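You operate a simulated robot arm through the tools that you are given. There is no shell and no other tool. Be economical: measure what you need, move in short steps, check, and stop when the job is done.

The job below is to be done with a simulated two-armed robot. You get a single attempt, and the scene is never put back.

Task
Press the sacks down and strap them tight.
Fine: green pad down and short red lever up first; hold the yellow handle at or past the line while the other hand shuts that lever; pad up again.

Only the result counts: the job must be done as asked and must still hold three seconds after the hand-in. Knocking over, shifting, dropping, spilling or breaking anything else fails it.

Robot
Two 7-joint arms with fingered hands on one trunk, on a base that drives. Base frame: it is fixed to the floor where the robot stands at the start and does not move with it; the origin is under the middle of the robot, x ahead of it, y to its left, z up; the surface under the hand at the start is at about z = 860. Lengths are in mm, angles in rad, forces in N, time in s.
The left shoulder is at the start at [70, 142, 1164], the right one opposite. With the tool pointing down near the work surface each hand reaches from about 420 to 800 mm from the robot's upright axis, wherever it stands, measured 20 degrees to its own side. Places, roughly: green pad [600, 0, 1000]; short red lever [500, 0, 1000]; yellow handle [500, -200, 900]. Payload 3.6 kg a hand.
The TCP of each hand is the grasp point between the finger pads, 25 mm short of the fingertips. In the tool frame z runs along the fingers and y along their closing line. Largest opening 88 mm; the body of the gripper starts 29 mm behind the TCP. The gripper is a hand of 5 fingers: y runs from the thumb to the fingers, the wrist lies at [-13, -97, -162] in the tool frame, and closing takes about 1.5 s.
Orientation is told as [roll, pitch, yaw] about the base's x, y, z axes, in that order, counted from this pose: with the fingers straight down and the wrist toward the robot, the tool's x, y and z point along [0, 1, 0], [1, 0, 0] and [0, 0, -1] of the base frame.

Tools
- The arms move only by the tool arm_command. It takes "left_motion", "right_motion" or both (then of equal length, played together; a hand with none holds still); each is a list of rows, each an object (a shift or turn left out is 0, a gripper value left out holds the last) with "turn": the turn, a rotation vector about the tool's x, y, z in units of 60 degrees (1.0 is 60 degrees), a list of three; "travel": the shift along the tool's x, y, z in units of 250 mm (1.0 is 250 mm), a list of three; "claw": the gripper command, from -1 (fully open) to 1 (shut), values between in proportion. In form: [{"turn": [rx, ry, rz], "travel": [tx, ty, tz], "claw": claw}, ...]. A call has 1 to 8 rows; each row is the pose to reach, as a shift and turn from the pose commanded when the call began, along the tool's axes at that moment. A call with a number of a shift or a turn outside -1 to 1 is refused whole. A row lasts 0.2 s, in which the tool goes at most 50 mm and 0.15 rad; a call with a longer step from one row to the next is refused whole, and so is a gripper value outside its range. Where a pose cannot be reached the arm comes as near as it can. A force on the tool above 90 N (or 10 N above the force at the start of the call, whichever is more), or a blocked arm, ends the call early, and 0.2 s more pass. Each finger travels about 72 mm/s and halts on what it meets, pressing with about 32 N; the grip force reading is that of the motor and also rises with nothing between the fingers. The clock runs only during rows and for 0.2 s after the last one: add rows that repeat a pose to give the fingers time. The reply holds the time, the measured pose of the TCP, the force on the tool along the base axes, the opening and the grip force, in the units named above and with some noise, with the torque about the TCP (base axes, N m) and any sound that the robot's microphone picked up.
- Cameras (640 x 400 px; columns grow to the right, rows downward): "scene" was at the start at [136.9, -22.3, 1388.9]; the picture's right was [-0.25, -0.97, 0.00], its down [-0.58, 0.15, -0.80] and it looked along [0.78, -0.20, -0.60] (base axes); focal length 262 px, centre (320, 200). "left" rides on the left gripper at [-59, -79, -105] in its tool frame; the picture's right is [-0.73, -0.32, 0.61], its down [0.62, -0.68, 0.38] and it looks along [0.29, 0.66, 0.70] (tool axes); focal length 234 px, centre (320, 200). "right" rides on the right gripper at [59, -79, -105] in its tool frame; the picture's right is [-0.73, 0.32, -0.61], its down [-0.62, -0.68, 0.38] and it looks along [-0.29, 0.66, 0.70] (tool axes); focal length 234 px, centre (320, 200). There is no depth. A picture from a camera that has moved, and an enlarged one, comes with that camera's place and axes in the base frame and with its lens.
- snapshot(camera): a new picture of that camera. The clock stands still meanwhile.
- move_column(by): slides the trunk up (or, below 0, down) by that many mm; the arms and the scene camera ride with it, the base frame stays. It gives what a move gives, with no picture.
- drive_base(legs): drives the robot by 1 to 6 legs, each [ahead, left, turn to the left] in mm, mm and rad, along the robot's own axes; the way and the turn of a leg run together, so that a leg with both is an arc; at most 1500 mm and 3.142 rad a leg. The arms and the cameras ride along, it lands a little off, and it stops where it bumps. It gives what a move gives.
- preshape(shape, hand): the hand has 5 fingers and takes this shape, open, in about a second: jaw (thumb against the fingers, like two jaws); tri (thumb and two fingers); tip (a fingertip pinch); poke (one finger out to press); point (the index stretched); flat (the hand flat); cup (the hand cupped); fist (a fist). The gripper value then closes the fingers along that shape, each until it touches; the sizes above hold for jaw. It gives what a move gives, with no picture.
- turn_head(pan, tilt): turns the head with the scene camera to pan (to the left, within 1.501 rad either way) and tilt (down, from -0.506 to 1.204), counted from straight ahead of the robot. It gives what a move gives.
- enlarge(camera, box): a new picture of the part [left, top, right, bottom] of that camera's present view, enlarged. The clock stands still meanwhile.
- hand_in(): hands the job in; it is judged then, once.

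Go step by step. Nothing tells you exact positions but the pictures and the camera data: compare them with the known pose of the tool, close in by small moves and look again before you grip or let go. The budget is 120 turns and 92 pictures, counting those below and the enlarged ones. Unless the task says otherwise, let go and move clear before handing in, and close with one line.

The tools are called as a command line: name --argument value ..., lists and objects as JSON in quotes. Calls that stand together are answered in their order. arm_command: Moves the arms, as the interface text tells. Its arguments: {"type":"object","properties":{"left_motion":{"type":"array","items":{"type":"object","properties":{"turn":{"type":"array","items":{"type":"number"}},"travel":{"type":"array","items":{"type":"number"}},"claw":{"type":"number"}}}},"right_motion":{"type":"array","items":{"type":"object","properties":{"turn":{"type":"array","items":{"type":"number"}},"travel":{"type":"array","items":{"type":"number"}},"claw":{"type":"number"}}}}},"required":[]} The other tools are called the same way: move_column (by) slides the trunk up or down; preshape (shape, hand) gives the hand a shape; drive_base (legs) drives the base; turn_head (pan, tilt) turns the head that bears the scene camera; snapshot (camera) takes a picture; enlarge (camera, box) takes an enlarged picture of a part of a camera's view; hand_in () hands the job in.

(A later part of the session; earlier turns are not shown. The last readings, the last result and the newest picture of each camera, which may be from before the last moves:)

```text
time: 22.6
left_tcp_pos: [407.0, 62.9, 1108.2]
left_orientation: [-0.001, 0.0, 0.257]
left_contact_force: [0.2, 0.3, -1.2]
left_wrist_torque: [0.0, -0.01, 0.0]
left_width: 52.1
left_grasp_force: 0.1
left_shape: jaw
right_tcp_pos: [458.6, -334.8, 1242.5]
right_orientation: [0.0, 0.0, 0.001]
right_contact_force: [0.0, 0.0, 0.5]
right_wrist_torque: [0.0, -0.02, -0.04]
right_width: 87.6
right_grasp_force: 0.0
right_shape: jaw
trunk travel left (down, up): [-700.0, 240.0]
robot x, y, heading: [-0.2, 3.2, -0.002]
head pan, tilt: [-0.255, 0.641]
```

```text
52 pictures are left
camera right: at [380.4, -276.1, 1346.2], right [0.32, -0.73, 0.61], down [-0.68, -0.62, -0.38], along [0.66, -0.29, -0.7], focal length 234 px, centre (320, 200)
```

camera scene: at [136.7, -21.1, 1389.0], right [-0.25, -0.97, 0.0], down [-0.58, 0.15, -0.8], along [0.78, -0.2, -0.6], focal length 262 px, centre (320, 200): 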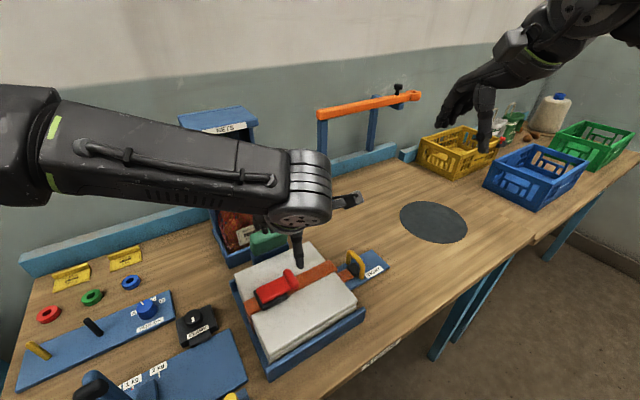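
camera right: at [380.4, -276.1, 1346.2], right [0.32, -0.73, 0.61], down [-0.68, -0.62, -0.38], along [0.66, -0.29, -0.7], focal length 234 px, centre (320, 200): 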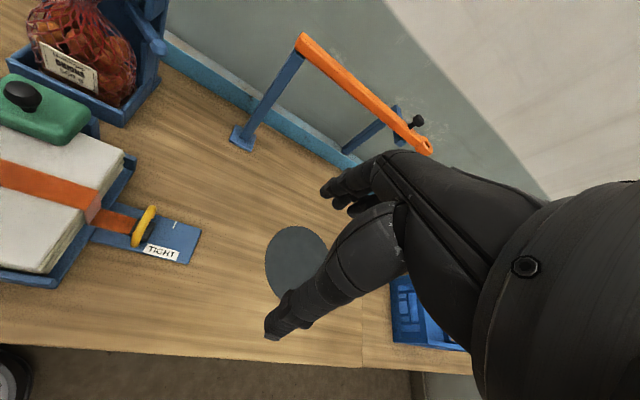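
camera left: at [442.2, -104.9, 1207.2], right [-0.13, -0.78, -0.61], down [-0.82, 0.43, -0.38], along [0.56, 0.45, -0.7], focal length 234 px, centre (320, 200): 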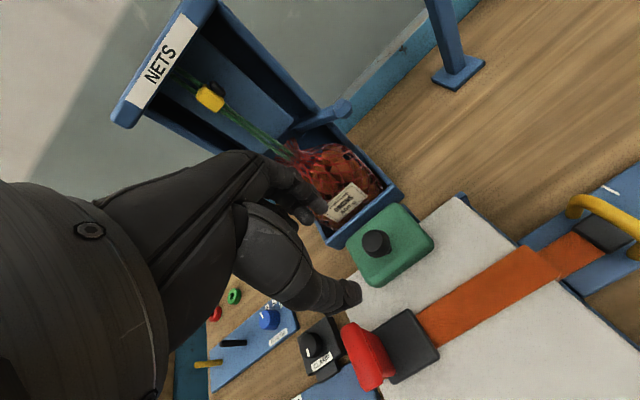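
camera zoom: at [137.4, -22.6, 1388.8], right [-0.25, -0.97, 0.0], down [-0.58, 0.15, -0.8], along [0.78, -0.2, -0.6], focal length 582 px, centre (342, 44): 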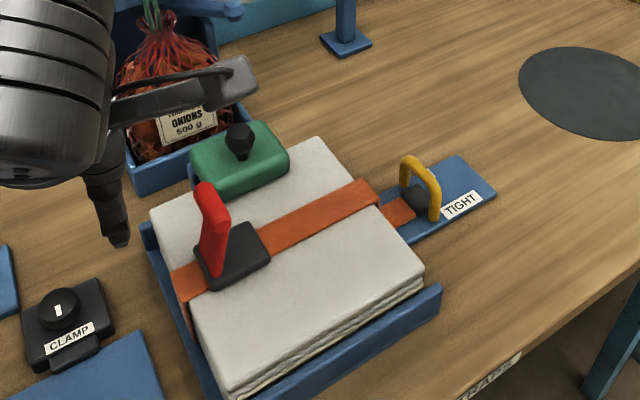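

Pad stays down. Now the right hand: turn it about 105° so thumb and fingers straddle the yellow bar along the pull direction, wrist to the right.

arm_command --right_motion '[{"travel": [0.03, 0.02, 0.04], "turn": [0, 0, -0.109]}, {"travel": [0.06, 0.04, 0.08], "turn": [0, 0, -0.218]}, {"travel": [0.09, 0.06, 0.12], "turn": [0, 0, -0.327]}, {"travel": [0.12, 0.08, 0.16], "turn": [0, 0, -0.436]}, {"travel": [0.15, 0.1, 0.2], "turn": [0, 0, -0.545]}, {"travel": [0.18, 0.12, 0.24], "turn": [0, 0, -0.654]}, {"travel": [0.21, 0.14, 0.28], "turn": [0, 0, -0.763]}, {"travel": [0.24, 0.16, 0.32], "turn": [0, 0, -0.872]}]'

arm_command --right_motion '[{"turn": [0, 0, -0.109]}, {"turn": [0, 0, -0.218]}, {"turn": [0, 0, -0.327]}, {"turn": [0, 0, -0.436]}, {"turn": [0, 0, -0.545]}, {"turn": [0, 0, -0.654]}, {"turn": [0, 0, -0.763]}, {"turn": [0, 0, -0.872]}]'

snapshot --camera "right"

snapshot --camera "scene"

```text
time: 24.4
left_tcp_pos: [405.9, 64.0, 1107.1]
left_orientation: [-0.001, 0.0, 0.257]
left_contact_force: [0.0, -0.5, -0.2]
left_wrist_torque: [0.0, -0.01, -0.04]
left_width: 52.4
left_grasp_force: 0.0
left_shape: jaw
right_tcp_pos: [433.8, -170.2, 1163.0]
right_orientation: [-0.005, 0.002, 0.889]
right_contact_force: [-0.2, 0.2, -0.7]
right_wrist_torque: [0.01, 0.02, -0.02]
right_width: 87.7
right_grasp_force: 0.1
right_shape: jaw
right hand out of reach, approached as far as the arm can: row 5, 6, 7, 8
trunk travel left (down, up): [-700.0, 240.0]
robot x, y, heading: [-2.2, -2.7, -0.003]
head pan, tilt: [-0.255, 0.641]
```

```text
time: 25.5
left_tcp_pos: [404.6, 64.7, 1109.8]
left_orientation: [-0.001, -0.001, 0.253]
left_contact_force: [0.3, 3.0, 5.5]
left_wrist_torque: [-0.72, 0.27, -0.22]
left_width: 52.2
left_grasp_force: 0.0
left_shape: jaw
right_tcp_pos: [325.1, -57.5, 1162.5]
right_orientation: [0.002, 0.023, 1.349]
right_contact_force: [-0.2, -3.0, -3.6]
right_wrist_torque: [0.04, 0.1, -0.03]
right_width: 87.9
right_grasp_force: 0.0
right_shape: jaw
right hand out of reach, approached as far as the arm can: row 1, 2, 3, 4, 5
trunk travel left (down, up): [-700.0, 240.0]
robot x, y, heading: [-0.5, 0.9, 0.004]
head pan, tilt: [-0.255, 0.641]
stopped in row 5 (left hand): the force on the tool passed its limit at 151 N (the readings are from after the stop); the commanded pose is now the measured one
```

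```text
51 pictures are left
camera right: at [251.5, -119.7, 1268.8], right [0.78, 0.17, 0.6], down [0.46, -0.81, -0.37], along [0.42, 0.56, -0.71], focal length 234 px, centre (320, 200)
```

right: 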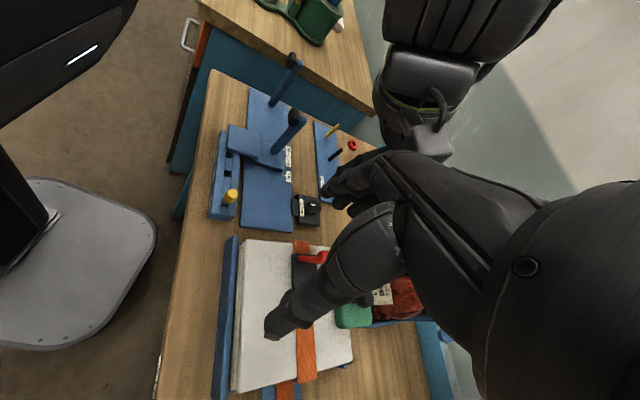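

```text
50 pictures are left
camera scene: at [136.8, -21.4, 1388.9], right [-0.25, -0.97, 0.0], down [-0.58, 0.15, -0.8], along [0.78, -0.2, -0.6], focal length 262 px, centre (320, 200)
```

scene: 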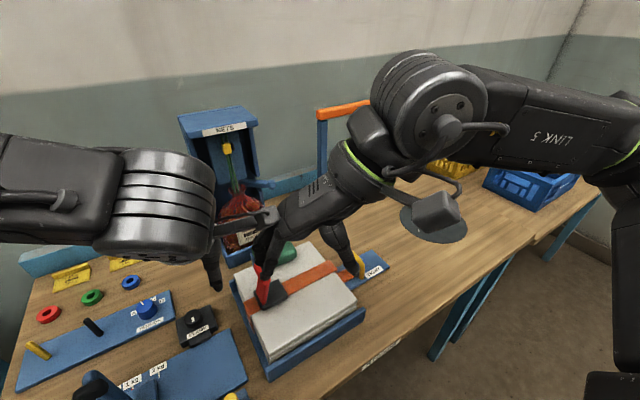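

That turn is out of the right arm's reach and it drifted into the left hand. I back the right hand off to its side and undo the turn.

arm_command --right_motion '[{"travel": [-0.09, -0.1, 0], "turn": [0, 0, 0.1]}, {"travel": [-0.18, -0.2, 0], "turn": [0, 0, 0.2]}, {"travel": [-0.27, -0.31, 0], "turn": [0, 0, 0.31]}, {"travel": [-0.36, -0.41, 0], "turn": [0, 0, 0.42]}, {"travel": [-0.46, -0.52, 0], "turn": [0, 0, 0.53]}, {"travel": [-0.55, -0.62, 0], "turn": [0, 0, 0.64]}, {"travel": [-0.65, -0.73, 0], "turn": [0, 0, 0.75]}, {"travel": [-0.74, -0.83, 0], "turn": [0, 0, 0.87]}]'

snapshot --camera "scene"

```text
time: 27.3
left_tcp_pos: [404.9, 63.2, 1109.5]
left_orientation: [0.002, -0.003, 0.25]
left_contact_force: [0.4, -0.2, 0.0]
left_wrist_torque: [-0.01, 0.01, -0.02]
left_width: 52.6
left_grasp_force: 0.1
left_shape: jaw
right_tcp_pos: [459.8, -300.4, 1168.8]
right_orientation: [-0.017, 0.012, 0.438]
right_contact_force: [0.6, -1.3, 0.6]
right_wrist_torque: [0.03, 0.0, 0.02]
right_width: 87.6
right_grasp_force: 0.1
right_shape: jaw
trunk travel left (down, up): [-700.0, 240.0]
robot x, y, heading: [-0.8, -1.6, -0.003]
head pan, tilt: [-0.255, 0.641]
```

```text
49 pictures are left
camera scene: at [137.1, -22.7, 1388.9], right [-0.25, -0.97, 0.0], down [-0.58, 0.15, -0.8], along [0.78, -0.2, -0.6], focal length 262 px, centre (320, 200)
```

scene: 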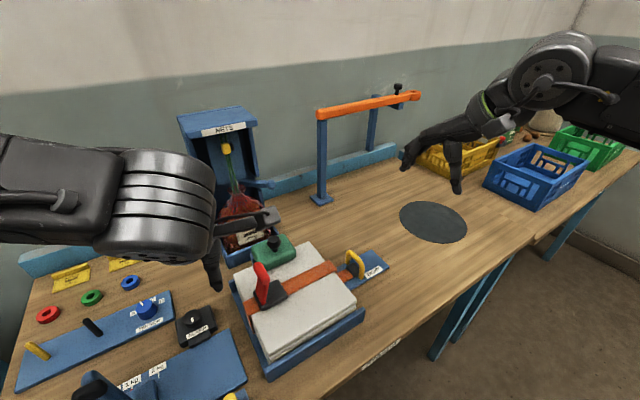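

Nothing was disturbed. I'll instead take the handle by the two ends of its arch at yaw 0.255. First go above it.

arm_command --right_motion '[{"travel": [0.06, 0.07, 0.1], "turn": [0, 0, 0.04]}, {"travel": [0.13, 0.15, 0.22], "turn": [0, 0, 0.08]}, {"travel": [0.2, 0.23, 0.35], "turn": [0, 0, 0.12]}, {"travel": [0.273, 0.314, 0.48], "turn": [0, 0, 0.175]}, {"travel": [0.273, 0.314, 0.595], "turn": [0, 0, 0.175]}, {"travel": [0.273, 0.314, 0.595], "turn": [0, 0, 0.175]}]'

snapshot --camera "right"

enlarge --camera "scene" --box '[280, 180, 420, 300]'

```text
time: 28.7
left_tcp_pos: [404.4, 63.7, 1108.7]
left_orientation: [0.002, -0.003, 0.251]
left_contact_force: [0.7, 0.7, -0.6]
left_wrist_torque: [-0.04, 0.0, -0.03]
left_width: 52.6
left_grasp_force: 0.1
left_shape: jaw
right_tcp_pos: [501.4, -211.5, 1016.9]
right_orientation: [-0.019, 0.01, 0.254]
right_contact_force: [-0.2, 0.9, 0.1]
right_wrist_torque: [0.0, -0.02, 0.02]
right_width: 88.2
right_grasp_force: 0.1
right_shape: jaw
trunk travel left (down, up): [-700.0, 240.0]
robot x, y, heading: [-2.1, 2.2, -0.001]
head pan, tilt: [-0.255, 0.641]
```

```text
48 pictures are left
camera right: at [411.5, -172.5, 1120.6], right [0.5, -0.61, 0.62], down [-0.5, -0.78, -0.36], along [0.71, -0.13, -0.7], focal length 234 px, centre (320, 200)
```

right: 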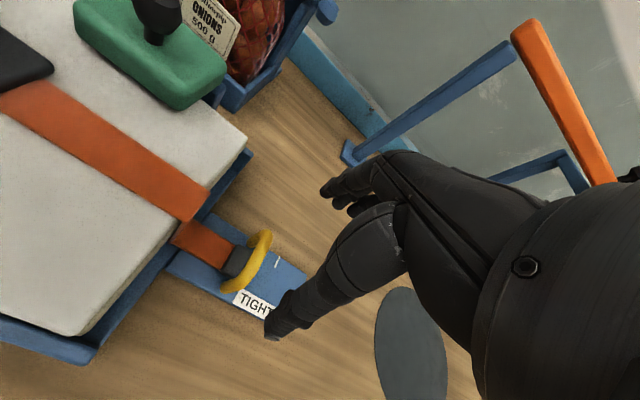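

```text
3.33 times, centred on (350, 240) of scene
camera zoom: at [136.5, -22.2, 1389.0], right [-0.25, -0.97, 0.0], down [-0.58, 0.15, -0.8], along [0.78, -0.2, -0.6], focal length 873 px, centre (220, 67)
```

zoom: 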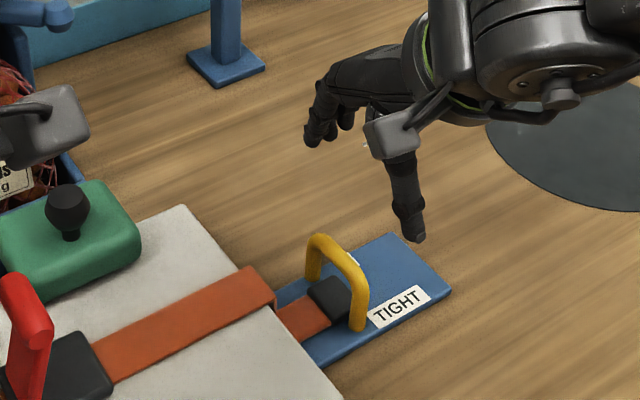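

arm_command --right_motion '[{"travel": [0.027, 0.047, 0.08]}, {"travel": [0.027, 0.047, 0.17]}, {"travel": [0.027, 0.047, 0.248]}, {"travel": [0.027, 0.047, 0.248]}]'

snapshot --camera "right"

enlarge --camera "scene" --box '[280, 180, 420, 300]'

snapshot --camera "left"

```text
time: 29.7
left_tcp_pos: [403.8, 64.0, 1109.4]
left_orientation: [0.001, -0.001, 0.252]
left_contact_force: [0.2, -0.4, 0.8]
left_wrist_torque: [-0.02, -0.02, 0.0]
left_width: 52.4
left_grasp_force: 0.0
left_shape: jaw
right_tcp_pos: [509.7, -202.3, 954.0]
right_orientation: [-0.021, 0.01, 0.255]
right_contact_force: [0.2, -0.6, -0.8]
right_wrist_torque: [0.0, 0.0, 0.02]
right_width: 88.1
right_grasp_force: 0.1
right_shape: jaw
trunk travel left (down, up): [-700.0, 240.0]
robot x, y, heading: [0.9, -1.1, -0.001]
head pan, tilt: [-0.255, 0.641]
```

```text
46 pictures are left
camera right: at [419.0, -163.6, 1057.8], right [0.5, -0.61, 0.62], down [-0.5, -0.78, -0.36], along [0.71, -0.13, -0.7], focal length 234 px, centre (320, 200)
```

right: 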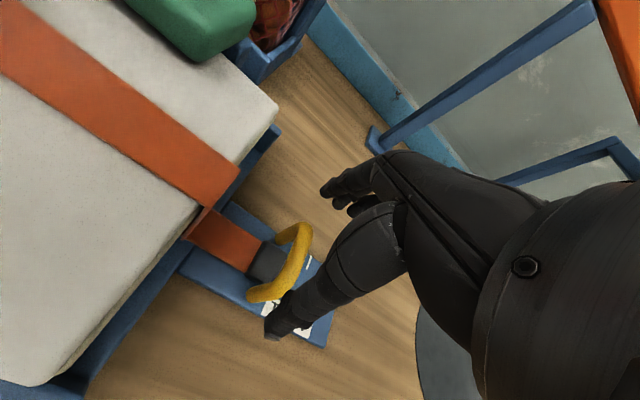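

```text
3.33 times, centred on (350, 240) of scene
camera zoom: at [137.0, -22.0, 1388.9], right [-0.25, -0.97, 0.0], down [-0.58, 0.15, -0.8], along [0.78, -0.2, -0.6], focal length 873 px, centre (220, 67)
```

zoom: 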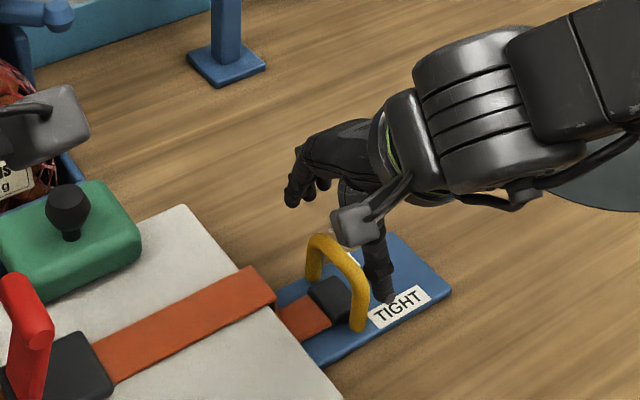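

```text
44 pictures are left
camera left: at [342.7, -11.6, 1213.3], right [-0.13, -0.78, -0.61], down [-0.81, 0.44, -0.38], along [0.56, 0.45, -0.69], focal length 234 px, centre (320, 200)
```

left: 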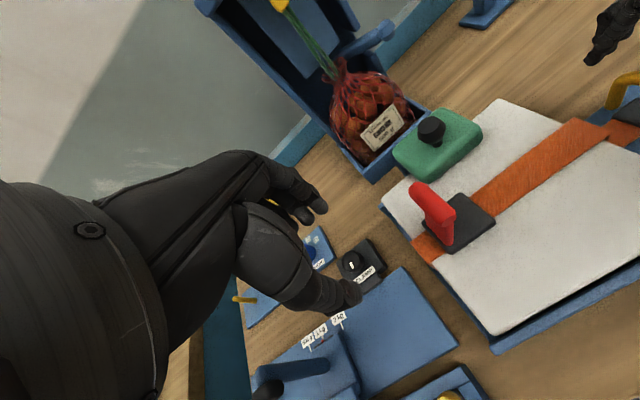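

arm_command --right_motion '[{"travel": [0, 0, 0.09]}, {"travel": [0, 0, 0.18]}, {"travel": [0, 0, 0.18]}]'

arm_command --right_motion '[{"claw": 0.0}, {"claw": 0.0}, {"claw": 0.2}, {"claw": 0.2}, {"claw": 0.2}, {"claw": 0.2}]'

snapshot --camera "right"

enlarge --camera "scene" --box '[280, 180, 420, 300]'

```text
time: 30.5
left_tcp_pos: [404.2, 64.7, 1109.5]
left_orientation: [0.001, -0.002, 0.25]
left_contact_force: [0.2, 0.4, 0.1]
left_wrist_torque: [0.0, 0.02, 0.03]
left_width: 52.4
left_grasp_force: 0.1
left_shape: jaw
right_tcp_pos: [509.9, -199.9, 908.3]
right_orientation: [-0.019, 0.011, 0.256]
right_contact_force: [0.3, 0.2, -0.2]
right_wrist_torque: [0.01, 0.0, 0.0]
right_width: 87.8
right_grasp_force: 0.0
right_shape: jaw
trunk travel left (down, up): [-700.0, 240.0]
robot x, y, heading: [-2.6, -3.1, -0.001]
head pan, tilt: [-0.255, 0.641]
```

```text
time: 31.9
left_tcp_pos: [406.5, 59.6, 1106.5]
left_orientation: [0.006, 0.001, 0.248]
left_contact_force: [0.5, 0.2, -0.9]
left_wrist_torque: [0.01, -0.02, -0.01]
left_width: 52.5
left_grasp_force: 0.1
left_shape: jaw
right_tcp_pos: [514.2, -205.5, 907.8]
right_orientation: [-0.02, 0.01, 0.25]
right_contact_force: [13.5, -22.6, 3.1]
right_wrist_torque: [0.12, -0.09, -0.18]
right_width: 11.6
right_grasp_force: 32.1
right_shape: jaw
trunk travel left (down, up): [-700.0, 240.0]
robot x, y, heading: [-0.1, 1.3, 0.004]
head pan, tilt: [-0.255, 0.641]
```

```text
43 pictures are left
camera right: at [423.2, -166.1, 1011.1], right [0.5, -0.61, 0.62], down [-0.51, -0.78, -0.36], along [0.71, -0.13, -0.7], focal length 234 px, centre (320, 200)
```

right: 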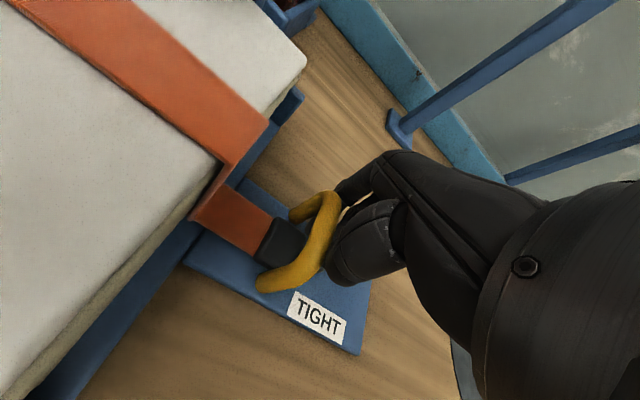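

```text
3.33 times, centred on (350, 240) of scene
camera zoom: at [139.4, -26.7, 1388.6], right [-0.25, -0.97, 0.0], down [-0.58, 0.15, -0.8], along [0.77, -0.2, -0.6], focal length 873 px, centre (220, 67)
```

zoom: 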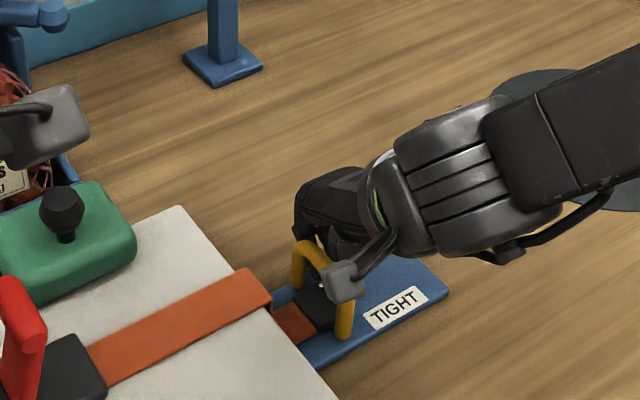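

The thumb slipped past the arch on its far side, so this pinch doesn't hold. I open, rise, close the fingers and come down on the sack side of the arch to hook it positively.

arm_command --right_motion '[{"claw": -0.5}, {"claw": -1}, {"claw": -1}, {"claw": -1}, {"claw": -1}, {"claw": -1}]'

arm_command --right_motion '[{"travel": [0, 0, -0.14]}, {"travel": [0, 0, -0.28]}, {"travel": [0.1, -0.01, -0.28], "claw": 1}, {"travel": [0.1, -0.01, -0.28]}, {"travel": [0.1, -0.01, -0.28]}, {"travel": [0.1, -0.01, -0.28]}, {"travel": [0.1, -0.01, -0.28]}, {"travel": [0.1, -0.01, -0.28]}]'

snapshot --camera "right"

enlarge --camera "scene" --box '[280, 180, 420, 300]'

```text
time: 33.3
left_tcp_pos: [405.9, 63.7, 1108.5]
left_orientation: [0.002, -0.001, 0.251]
left_contact_force: [0.8, -0.8, 0.1]
left_wrist_torque: [-0.01, -0.02, 0.02]
left_width: 52.6
left_grasp_force: 0.2
left_shape: jaw
right_tcp_pos: [510.6, -200.3, 909.1]
right_orientation: [-0.02, 0.01, 0.253]
right_contact_force: [-0.1, -0.1, -0.1]
right_wrist_torque: [-0.04, 0.0, 0.0]
right_width: 88.0
right_grasp_force: 0.1
right_shape: jaw
trunk travel left (down, up): [-700.0, 240.0]
robot x, y, heading: [1.4, 1.5, -0.001]
head pan, tilt: [-0.255, 0.641]
```

```text
time: 35.1
left_tcp_pos: [405.0, 63.5, 1109.6]
left_orientation: [0.001, -0.001, 0.251]
left_contact_force: [-0.6, 0.9, -0.1]
left_wrist_torque: [-0.02, 0.03, 0.01]
left_width: 52.4
left_grasp_force: 0.1
left_shape: jaw
right_tcp_pos: [504.7, -177.0, 981.3]
right_orientation: [-0.02, 0.009, 0.256]
right_contact_force: [-0.5, -0.4, 0.4]
right_wrist_torque: [0.02, 0.01, -0.01]
right_width: 0.0
right_grasp_force: 32.2
right_shape: jaw
trunk travel left (down, up): [-700.0, 240.0]
robot x, y, heading: [-2.9, -1.0, 0.002]
head pan, tilt: [-0.255, 0.641]
```

```text
41 pictures are left
camera right: at [414.0, -138.8, 1084.1], right [0.5, -0.61, 0.62], down [-0.5, -0.78, -0.36], along [0.71, -0.13, -0.7], focal length 234 px, centre (320, 200)
```

right: 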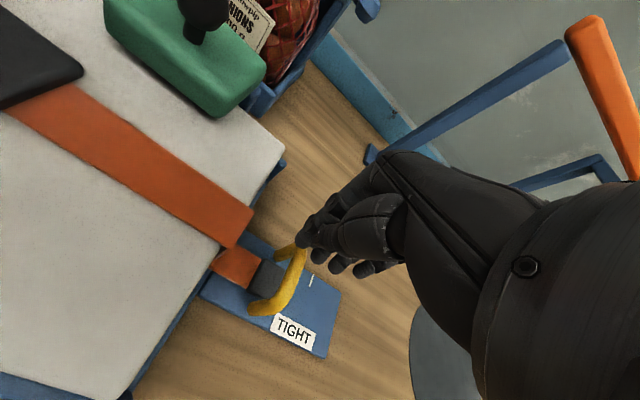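

```text
3.33 times, centred on (350, 240) of scene
camera zoom: at [137.0, -22.2, 1388.9], right [-0.25, -0.97, 0.0], down [-0.58, 0.15, -0.8], along [0.78, -0.2, -0.6], focal length 873 px, centre (220, 67)
```

zoom: 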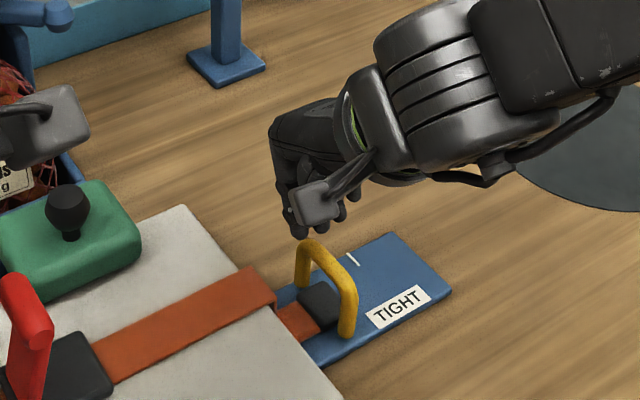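

The other fingers sit on the handle's side, so I shape the right hand to a single extended finger for hooking.

preshape --hand "right" --shape "poke"

snapshot --camera "right"

enlarge --camera "scene" --box '[280, 180, 420, 300]'

enlarge --camera "left" --box '[540, 0, 640, 120]'

```text
time: 36.0
left_tcp_pos: [404.4, 62.0, 1109.7]
left_orientation: [0.002, -0.001, 0.25]
left_contact_force: [0.3, -0.1, 0.8]
left_wrist_torque: [-0.02, 0.01, 0.0]
left_width: 52.4
left_grasp_force: 0.0
left_shape: jaw
right_tcp_pos: [505.6, -178.7, 981.2]
right_orientation: [-0.019, 0.012, 0.254]
right_contact_force: [0.3, 0.5, -0.2]
right_wrist_torque: [-0.01, -0.01, -0.01]
right_width: 0.1
right_grasp_force: 0.0
right_shape: poke
trunk travel left (down, up): [-700.0, 240.0]
robot x, y, heading: [-0.7, -1.5, 0.001]
head pan, tilt: [-0.255, 0.641]
```

```text
39 pictures are left
camera right: at [414.0, -138.9, 1084.1], right [0.5, -0.61, 0.62], down [-0.5, -0.78, -0.36], along [0.71, -0.13, -0.7], focal length 234 px, centre (320, 200)
```

right: 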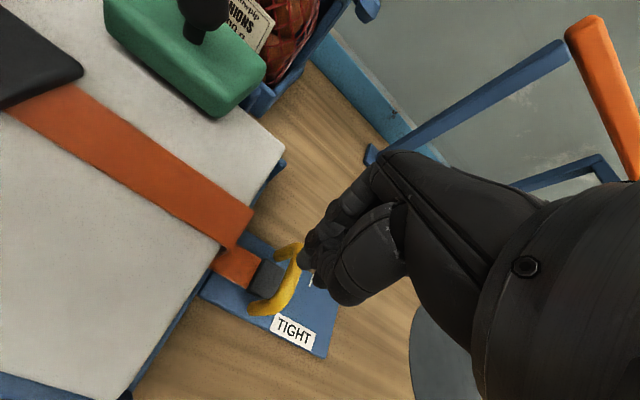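

```text
3.33 times, centred on (350, 240) of scene
camera zoom: at [136.9, -22.3, 1388.9], right [-0.25, -0.97, 0.0], down [-0.58, 0.15, -0.8], along [0.78, -0.2, -0.6], focal length 873 px, centre (220, 67)
```

zoom: 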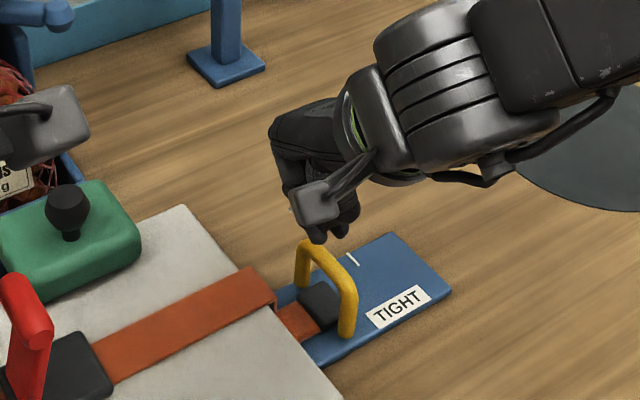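

```text
3.33 times, centred on (590, 60) of left
camera zoom: at [342.7, -11.9, 1213.3], right [-0.13, -0.78, -0.61], down [-0.81, 0.44, -0.38], along [0.56, 0.45, -0.69], focal length 781 px, centre (-580, 667)
```

zoom: 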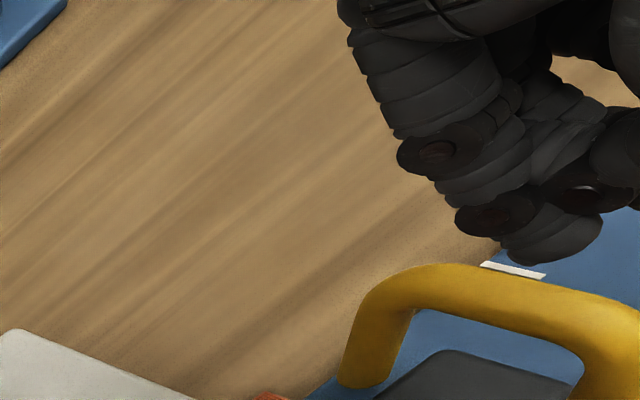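

arm_command --right_motion '[{"travel": [0.04, 0, 0], "turn": [0, -0.11, 0]}, {"travel": [0.08, 0, 0], "turn": [0, -0.22, 0]}, {"travel": [0.08, 0, 0], "turn": [0, -0.334, 0]}, {"travel": [0.08, 0, 0], "turn": [0, -0.334, 0]}]'

snapshot --camera "right"

enlarge --camera "scene" --box '[280, 180, 420, 300]'

enlarge --camera "left" --box '[520, 0, 640, 120]'

```text
time: 37.0
left_tcp_pos: [404.2, 63.8, 1108.3]
left_orientation: [0.003, -0.002, 0.252]
left_contact_force: [-0.2, 0.0, 0.7]
left_wrist_torque: [-0.02, -0.01, 0.01]
left_width: 52.6
left_grasp_force: 0.0
left_shape: jaw
right_tcp_pos: [497.8, -159.2, 979.6]
right_orientation: [-0.369, 0.012, 0.252]
right_contact_force: [-0.4, 0.3, -0.5]
right_wrist_torque: [-0.03, -0.01, 0.01]
right_width: 0.0
right_grasp_force: 0.1
right_shape: poke
trunk travel left (down, up): [-700.0, 240.0]
robot x, y, heading: [1.0, -1.9, 0.001]
head pan, tilt: [-0.255, 0.641]
```

```text
36 pictures are left
camera right: at [399.1, -88.3, 1055.9], right [0.44, -0.36, 0.83], down [-0.48, -0.87, -0.12], along [0.76, -0.34, -0.55], focal length 234 px, centre (320, 200)
```

right: 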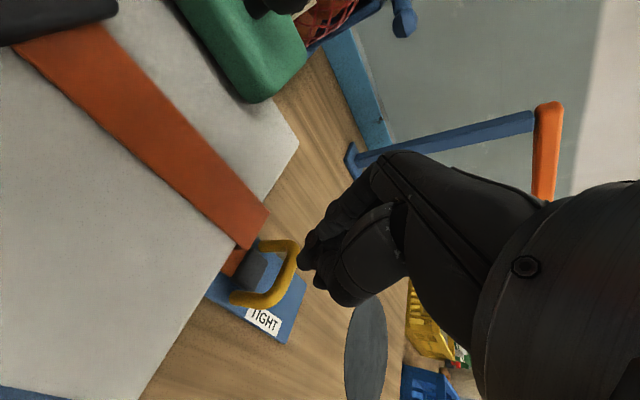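

```text
3.33 times, centred on (350, 240) of scene
camera zoom: at [136.7, -22.1, 1388.9], right [-0.25, -0.97, 0.0], down [-0.58, 0.15, -0.8], along [0.78, -0.2, -0.6], focal length 873 px, centre (220, 67)
```

zoom: 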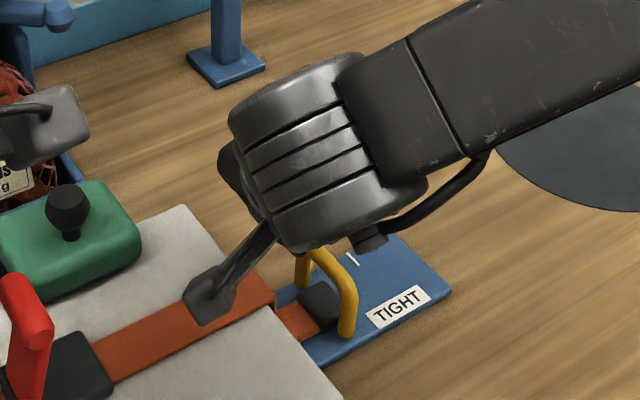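

```text
3.33 times, centred on (580, 60) of left
camera zoom: at [342.5, -11.8, 1213.4], right [-0.13, -0.78, -0.61], down [-0.81, 0.44, -0.38], along [0.56, 0.45, -0.69], focal length 781 px, centre (-547, 667)
```

zoom: 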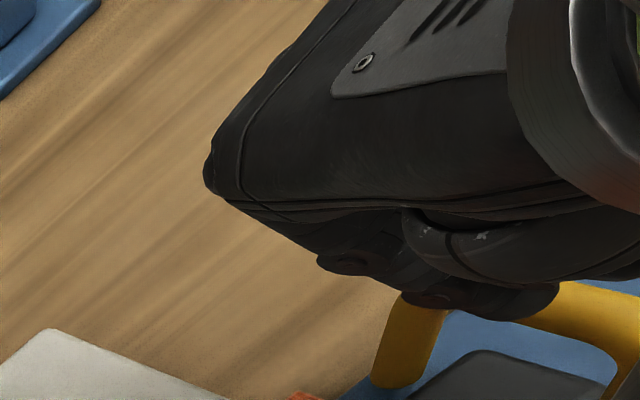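

arm_command --right_motion '[{"travel": [0.04, 0.03, -0.01]}, {"travel": [0.07, 0.032, 0.08]}, {"travel": [0.107, 0.032, 0.165]}, {"travel": [0.107, 0.032, 0.165]}]'

snapshot --camera "right"

enlarge --camera "left" --box '[520, 0, 640, 120]'

```text
time: 38.0
left_tcp_pos: [404.7, 65.2, 1108.9]
left_orientation: [0.003, -0.002, 0.252]
left_contact_force: [-0.3, 0.1, 0.2]
left_wrist_torque: [-0.03, 0.01, 0.03]
left_width: 52.6
left_grasp_force: 0.1
left_shape: jaw
right_tcp_pos: [498.9, -149.3, 933.0]
right_orientation: [-0.369, 0.011, 0.258]
right_contact_force: [0.7, 0.2, -0.5]
right_wrist_torque: [0.01, 0.0, 0.0]
right_width: 0.0
right_grasp_force: 0.0
right_shape: poke
right hand out of reach, approached as far as the arm can: row 3, 4
trunk travel left (down, up): [-700.0, 240.0]
robot x, y, heading: [-1.0, -0.8, -0.001]
head pan, tilt: [-0.255, 0.641]
```

```text
33 pictures are left
camera right: at [400.4, -79.8, 1010.0], right [0.44, -0.36, 0.82], down [-0.48, -0.87, -0.13], along [0.76, -0.34, -0.55], focal length 234 px, centre (320, 200)
```

right: 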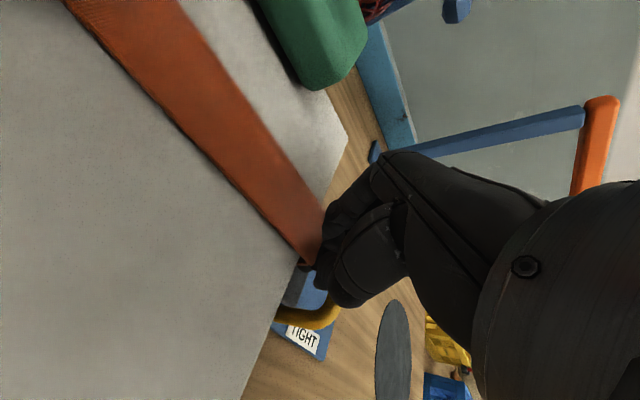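

```text
3.33 times, centred on (580, 60) of left
camera zoom: at [342.6, -11.8, 1213.4], right [-0.13, -0.78, -0.61], down [-0.81, 0.44, -0.38], along [0.56, 0.45, -0.69], focal length 781 px, centre (-547, 667)
```

zoom: 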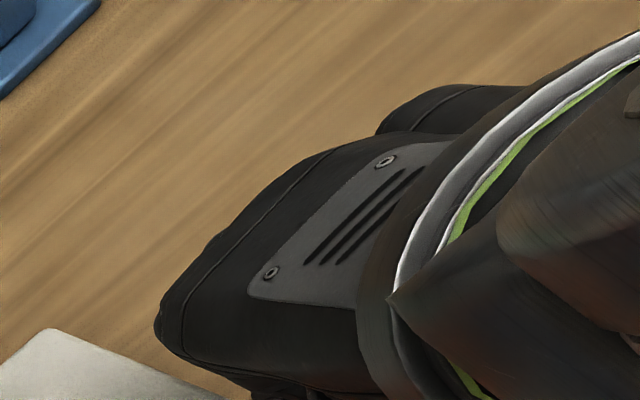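

The index tip is behind the bar on the sack side. I pull along the slot a first stretch.

arm_command --right_motion '[{"travel": [-0.037, 0, 0.0144]}, {"travel": [-0.075, 0, 0.029]}, {"travel": [-0.112, 0, 0.0434]}, {"travel": [-0.149, 0, 0.0578]}, {"travel": [-0.149, 0, 0.0578]}]'

snapshot --camera "right"

enlarge --camera "scene" --box '[280, 180, 420, 300]'

```text
time: 39.2
left_tcp_pos: [403.7, 64.9, 1109.3]
left_orientation: [0.003, -0.001, 0.251]
left_contact_force: [-0.1, 0.2, 0.4]
left_wrist_torque: [0.03, 0.01, -0.03]
left_width: 52.5
left_grasp_force: 0.1
left_shape: jaw
right_tcp_pos: [509.8, -186.6, 933.4]
right_orientation: [-0.37, 0.01, 0.254]
right_contact_force: [-1.5, 4.1, -1.2]
right_wrist_torque: [0.07, 0.01, -0.1]
right_width: 0.0
right_grasp_force: 0.1
right_shape: poke
trunk travel left (down, up): [-700.0, 240.0]
robot x, y, heading: [-1.9, 0.1, -0.002]
head pan, tilt: [-0.255, 0.641]
```

```text
31 pictures are left
camera right: at [411.0, -117.5, 1010.7], right [0.44, -0.36, 0.82], down [-0.48, -0.87, -0.13], along [0.76, -0.34, -0.55], focal length 234 px, centre (320, 200)
```

right: 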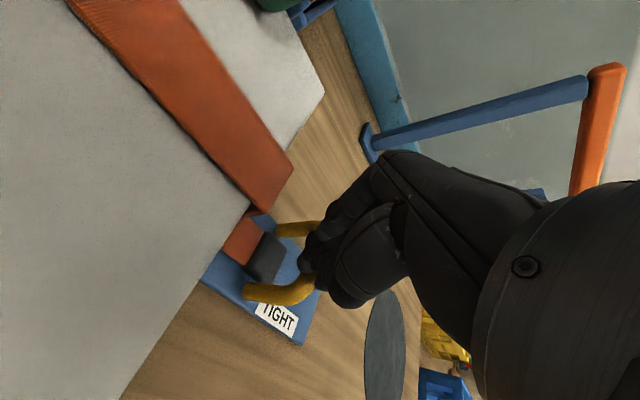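

```text
3.33 times, centred on (350, 240) of scene
camera zoom: at [136.6, -21.5, 1389.0], right [-0.25, -0.97, 0.0], down [-0.58, 0.15, -0.8], along [0.78, -0.2, -0.6], focal length 873 px, centre (220, 67)
```

zoom: 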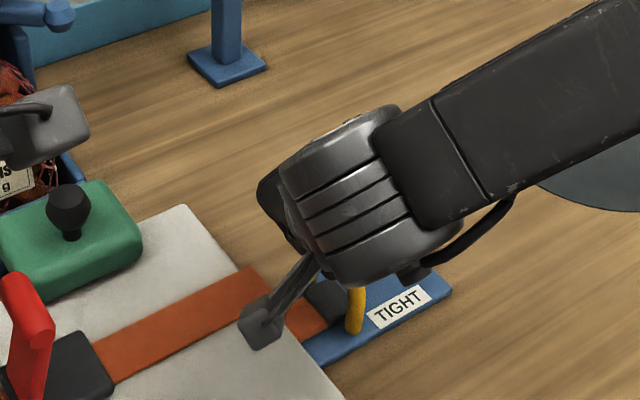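

arm_command --right_motion '[{"travel": [-0.037, 0, 0.0144]}, {"travel": [-0.075, 0, 0.029]}, {"travel": [-0.112, 0, 0.0434]}, {"travel": [-0.112, 0, 0.0434]}]'

snapshot --camera "right"

enlarge --camera "scene" --box '[280, 180, 420, 300]'

```text
time: 40.2
left_tcp_pos: [404.1, 64.9, 1109.6]
left_orientation: [-0.001, -0.001, 0.252]
left_contact_force: [0.8, -0.3, -0.6]
left_wrist_torque: [0.0, -0.02, -0.01]
left_width: 52.6
left_grasp_force: 0.1
left_shape: jaw
right_tcp_pos: [515.9, -215.2, 934.3]
right_orientation: [-0.371, 0.011, 0.254]
right_contact_force: [-0.1, 7.9, -0.1]
right_wrist_torque: [0.11, 0.0, -0.07]
right_width: 0.0
right_grasp_force: 0.1
right_shape: poke
trunk travel left (down, up): [-700.0, 240.0]
robot x, y, heading: [-0.2, -0.6, 0.002]
head pan, tilt: [-0.255, 0.641]
```

```text
29 pictures are left
camera right: at [417.9, -146.3, 1011.5], right [0.44, -0.36, 0.83], down [-0.48, -0.87, -0.12], along [0.76, -0.34, -0.55], focal length 234 px, centre (320, 200)
```

right: 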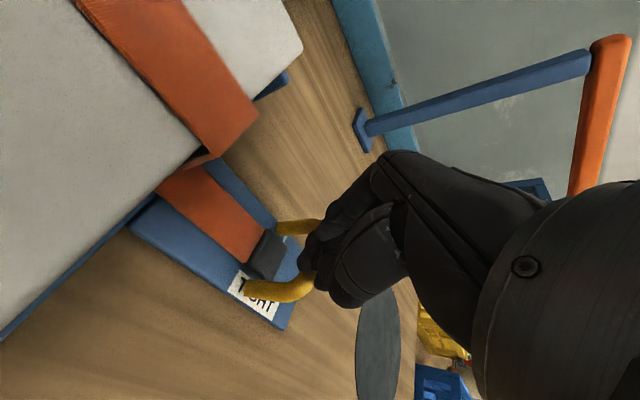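

```text
3.33 times, centred on (350, 240) of scene
camera zoom: at [136.9, -20.4, 1389.0], right [-0.25, -0.97, 0.0], down [-0.58, 0.15, -0.8], along [0.78, -0.2, -0.6], focal length 873 px, centre (220, 67)
```

zoom: 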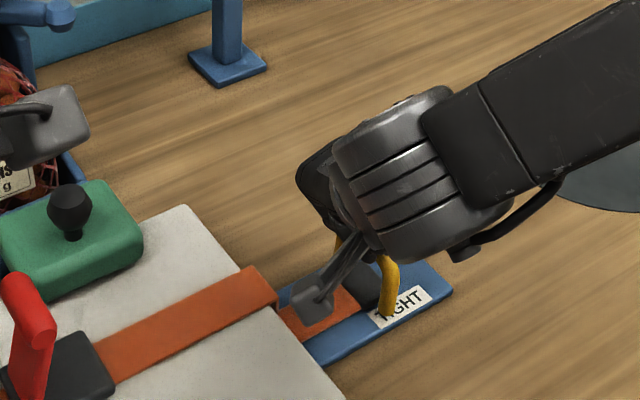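

The hook holds with little force; the handle is just short of the line. Pull on about 22 mm more.

arm_command --right_motion '[{"travel": [-0.028, 0, 0.011]}, {"travel": [-0.056, 0, 0.0217]}, {"travel": [-0.082, 0, 0.032]}, {"travel": [-0.082, 0, 0.032]}]'

snapshot --camera "right"

enlarge --camera "scene" --box '[280, 180, 420, 300]'

```text
time: 41.2
left_tcp_pos: [404.1, 64.4, 1108.8]
left_orientation: [0.0, -0.003, 0.25]
left_contact_force: [0.1, 0.3, 0.4]
left_wrist_torque: [-0.02, 0.01, 0.01]
left_width: 52.6
left_grasp_force: 0.0
left_shape: jaw
right_tcp_pos: [520.7, -237.7, 935.9]
right_orientation: [-0.368, 0.011, 0.256]
right_contact_force: [-0.3, 9.2, 0.0]
right_wrist_torque: [0.13, -0.03, -0.14]
right_width: 0.0
right_grasp_force: 0.1
right_shape: poke
trunk travel left (down, up): [-700.0, 240.0]
robot x, y, heading: [3.9, 2.4, -0.004]
head pan, tilt: [-0.255, 0.641]
```

```text
27 pictures are left
camera right: at [422.8, -167.9, 1011.6], right [0.44, -0.36, 0.83], down [-0.48, -0.87, -0.12], along [0.76, -0.34, -0.55], focal length 234 px, centre (320, 200)
```

right: 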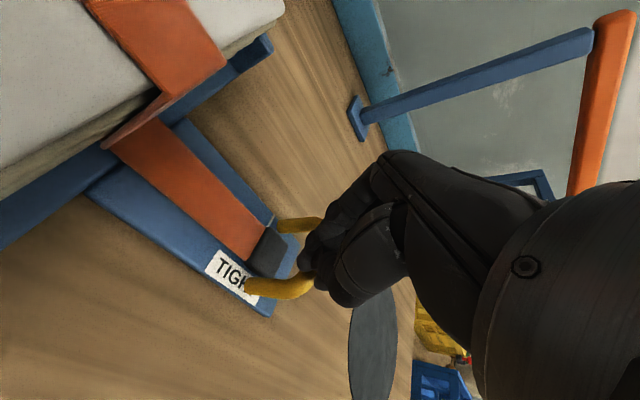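

```text
3.33 times, centred on (350, 240) of scene
camera zoom: at [136.8, -20.1, 1389.0], right [-0.25, -0.97, 0.0], down [-0.58, 0.15, -0.8], along [0.78, -0.2, -0.6], focal length 873 px, centre (220, 67)
```

zoom: 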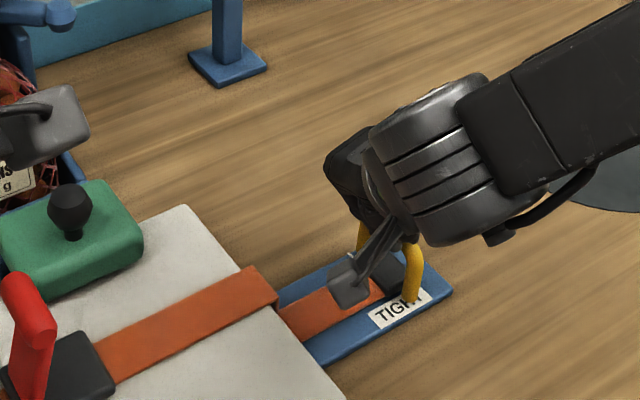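

arm_command --right_motion '[{"travel": [-0.019, 0, 0.0072]}, {"travel": [-0.037, 0, 0.0144]}, {"travel": [-0.037, 0, 0.0144]}]'

enlarge --camera "right" --box '[160, 140, 360, 330]'

enlarge --camera "scene" --box '[200, 180, 420, 330]'

```text
time: 42.0
left_tcp_pos: [403.9, 64.5, 1109.3]
left_orientation: [0.0, -0.002, 0.252]
left_contact_force: [0.6, -0.3, 0.4]
left_wrist_torque: [-0.01, -0.02, -0.01]
left_width: 52.4
left_grasp_force: 0.1
left_shape: jaw
right_tcp_pos: [523.9, -247.3, 933.5]
right_orientation: [-0.371, 0.01, 0.254]
right_contact_force: [-2.4, 9.3, 0.3]
right_wrist_torque: [0.13, 0.03, -0.12]
right_width: 0.2
right_grasp_force: 0.0
right_shape: poke
trunk travel left (down, up): [-700.0, 240.0]
robot x, y, heading: [-0.0, -5.5, -0.002]
head pan, tilt: [-0.255, 0.641]
```

```text
2.11 times, centred on (260, 235) of right
camera zoom: at [425.5, -176.8, 1010.2], right [0.44, -0.36, 0.83], down [-0.48, -0.87, -0.12], along [0.76, -0.34, -0.55], focal length 493 px, centre (446, 126)
```

zoom: 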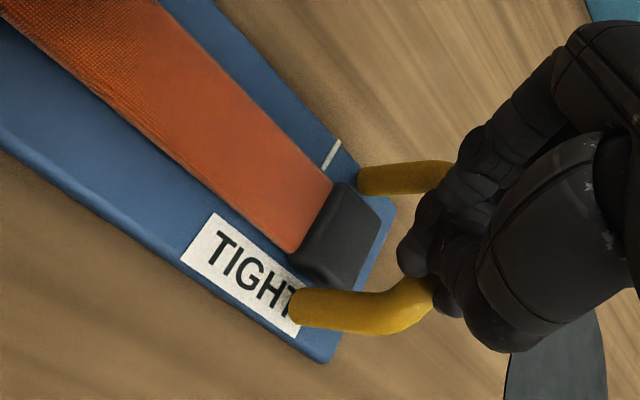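

```text
2.67 times, centred on (310, 255) of scene
camera zoom: at [136.0, -20.3, 1389.0], right [-0.25, -0.97, 0.0], down [-0.58, 0.15, -0.8], along [0.78, -0.2, -0.6], focal length 698 px, centre (347, 53)
```

zoom: 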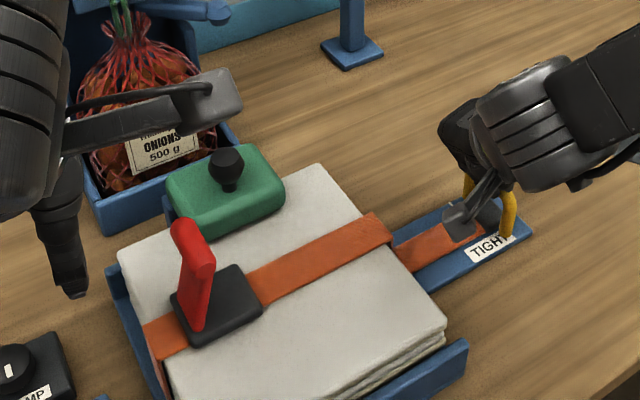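

The handle is clearly past the line and held. Now the left hand closes its fingers and comes down on the left of the raised lever.

arm_command --left_motion '[{"travel": [0, 0.05, 0], "claw": 1}, {"travel": [-0.087, 0.095, 0]}, {"travel": [-0.087, 0.095, 0]}, {"travel": [-0.087, 0.095, 0]}, {"travel": [-0.087, 0.095, 0.12]}, {"travel": [-0.087, 0.095, 0.24]}, {"travel": [-0.087, 0.095, 0.356]}, {"travel": [-0.087, 0.095, 0.356]}]'

snapshot --camera "left"

enlarge --camera "scene" --box '[200, 180, 420, 330]'

```text
time: 43.8
left_tcp_pos: [432.0, 47.6, 1021.0]
left_orientation: [-0.002, -0.001, 0.25]
left_contact_force: [-1.0, 0.5, -0.5]
left_wrist_torque: [-0.03, -0.01, 0.03]
left_width: 0.1
left_grasp_force: 31.6
left_shape: jaw
right_tcp_pos: [524.8, -246.0, 932.5]
right_orientation: [-0.371, 0.012, 0.254]
right_contact_force: [-4.9, 7.9, -3.0]
right_wrist_torque: [0.18, 0.02, -0.17]
right_width: 0.1
right_grasp_force: 0.0
right_shape: poke
trunk travel left (down, up): [-700.0, 240.0]
robot x, y, heading: [1.6, -0.8, 0.002]
head pan, tilt: [-0.255, 0.641]
```

```text
23 pictures are left
camera left: at [370.3, -27.8, 1124.5], right [-0.13, -0.78, -0.61], down [-0.81, 0.44, -0.38], along [0.57, 0.44, -0.69], focal length 234 px, centre (320, 200)
```

left: 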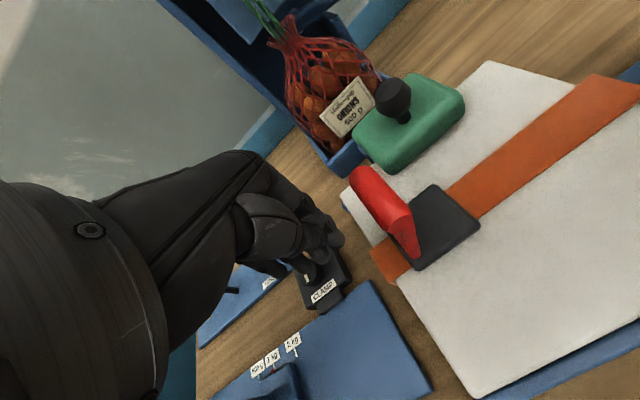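

```text
2.67 times, centred on (310, 255) of scene
camera zoom: at [136.1, -20.6, 1389.0], right [-0.25, -0.97, 0.0], down [-0.58, 0.15, -0.8], along [0.78, -0.2, -0.6], focal length 698 px, centre (347, 53)
```

zoom: 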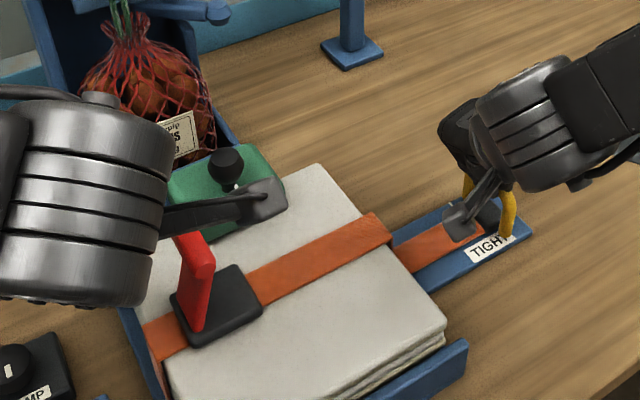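

arm_command --left_motion '[{"travel": [-0.06, 0.01, 0]}, {"travel": [-0.11, 0.01, 0]}, {"travel": [-0.15, 0.01, 0]}, {"travel": [-0.19, 0.01, 0.01]}, {"travel": [-0.225, 0.01, 0.02]}, {"travel": [-0.252, 0.01, 0.03]}, {"travel": [-0.252, 0.01, 0.03]}]'

snapshot --camera "left"

enlarge --camera "scene" --box '[200, 180, 420, 330]'

```text
time: 45.4
left_tcp_pos: [449.2, -10.9, 1012.8]
left_orientation: [0.0, -0.002, 0.25]
left_contact_force: [-0.3, -0.2, 0.1]
left_wrist_torque: [0.0, -0.01, 0.01]
left_width: 0.0
left_grasp_force: 32.2
left_shape: jaw
right_tcp_pos: [524.4, -246.9, 932.7]
right_orientation: [-0.371, 0.009, 0.256]
right_contact_force: [-6.6, 8.2, -1.2]
right_wrist_torque: [0.12, 0.05, -0.15]
right_width: 0.1
right_grasp_force: 0.1
right_shape: poke
trunk travel left (down, up): [-700.0, 240.0]
robot x, y, heading: [-1.5, -3.1, 0.001]
head pan, tilt: [-0.255, 0.641]
```

```text
21 pictures are left
camera left: at [387.9, -86.9, 1116.8], right [-0.13, -0.78, -0.61], down [-0.81, 0.43, -0.38], along [0.57, 0.44, -0.69], focal length 234 px, centre (320, 200)
```

left: 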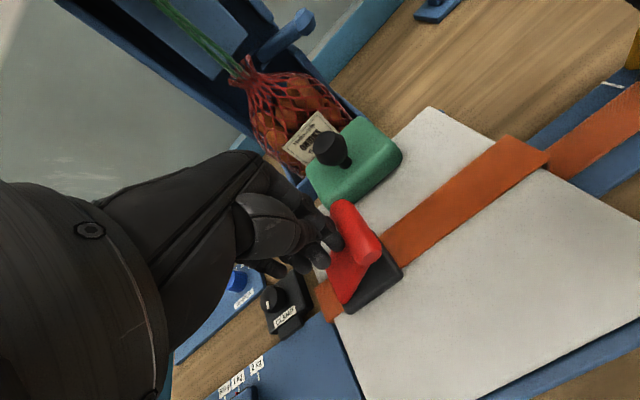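

```text
2.67 times, centred on (310, 255) of scene
camera zoom: at [135.9, -20.3, 1389.1], right [-0.25, -0.97, 0.0], down [-0.58, 0.15, -0.8], along [0.78, -0.2, -0.6], focal length 698 px, centre (347, 53)
```

zoom: 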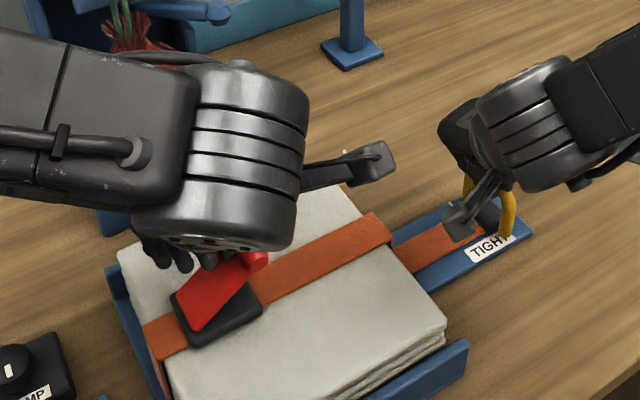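

arm_command --left_motion '[{"travel": [0, 0, -0.12]}, {"travel": [-0.07, 0, -0.12]}, {"travel": [-0.13, 0.0, -0.12]}, {"travel": [-0.13, 0.0, -0.06]}, {"travel": [-0.13, 0.0, 0.0]}, {"travel": [-0.13, 0, 0.04]}, {"travel": [-0.13, 0, 0.07]}, {"travel": [-0.13, 0, 0.07]}]'

snapshot --camera "left"

```text
time: 47.2
left_tcp_pos: [457.5, -44.0, 995.3]
left_orientation: [0.005, -0.002, 0.251]
left_contact_force: [-0.4, -0.6, -0.2]
left_wrist_torque: [0.01, 0.02, 0.02]
left_width: 0.0
left_grasp_force: 32.0
left_shape: jaw
right_tcp_pos: [523.4, -248.8, 931.7]
right_orientation: [-0.368, 0.01, 0.254]
right_contact_force: [0.8, 2.1, 0.0]
right_wrist_torque: [0.02, 0.0, -0.05]
right_width: 0.3
right_grasp_force: 0.0
right_shape: poke
trunk travel left (down, up): [-700.0, 240.0]
robot x, y, heading: [-3.6, 3.2, 0.002]
head pan, tilt: [-0.255, 0.641]
```

```text
19 pictures are left
camera left: at [396.4, -119.4, 1099.4], right [-0.13, -0.78, -0.61], down [-0.81, 0.44, -0.38], along [0.56, 0.45, -0.69], focal length 234 px, centre (320, 200)
```

left: 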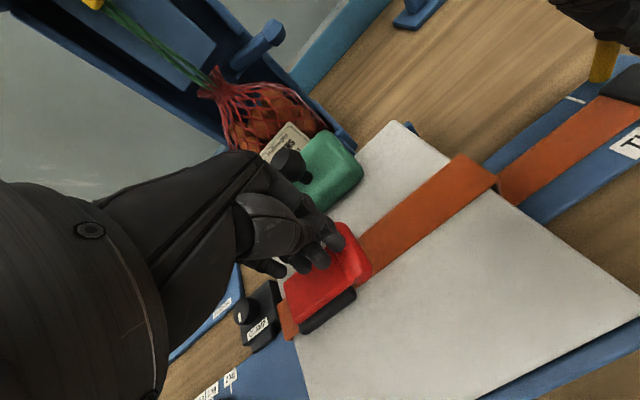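

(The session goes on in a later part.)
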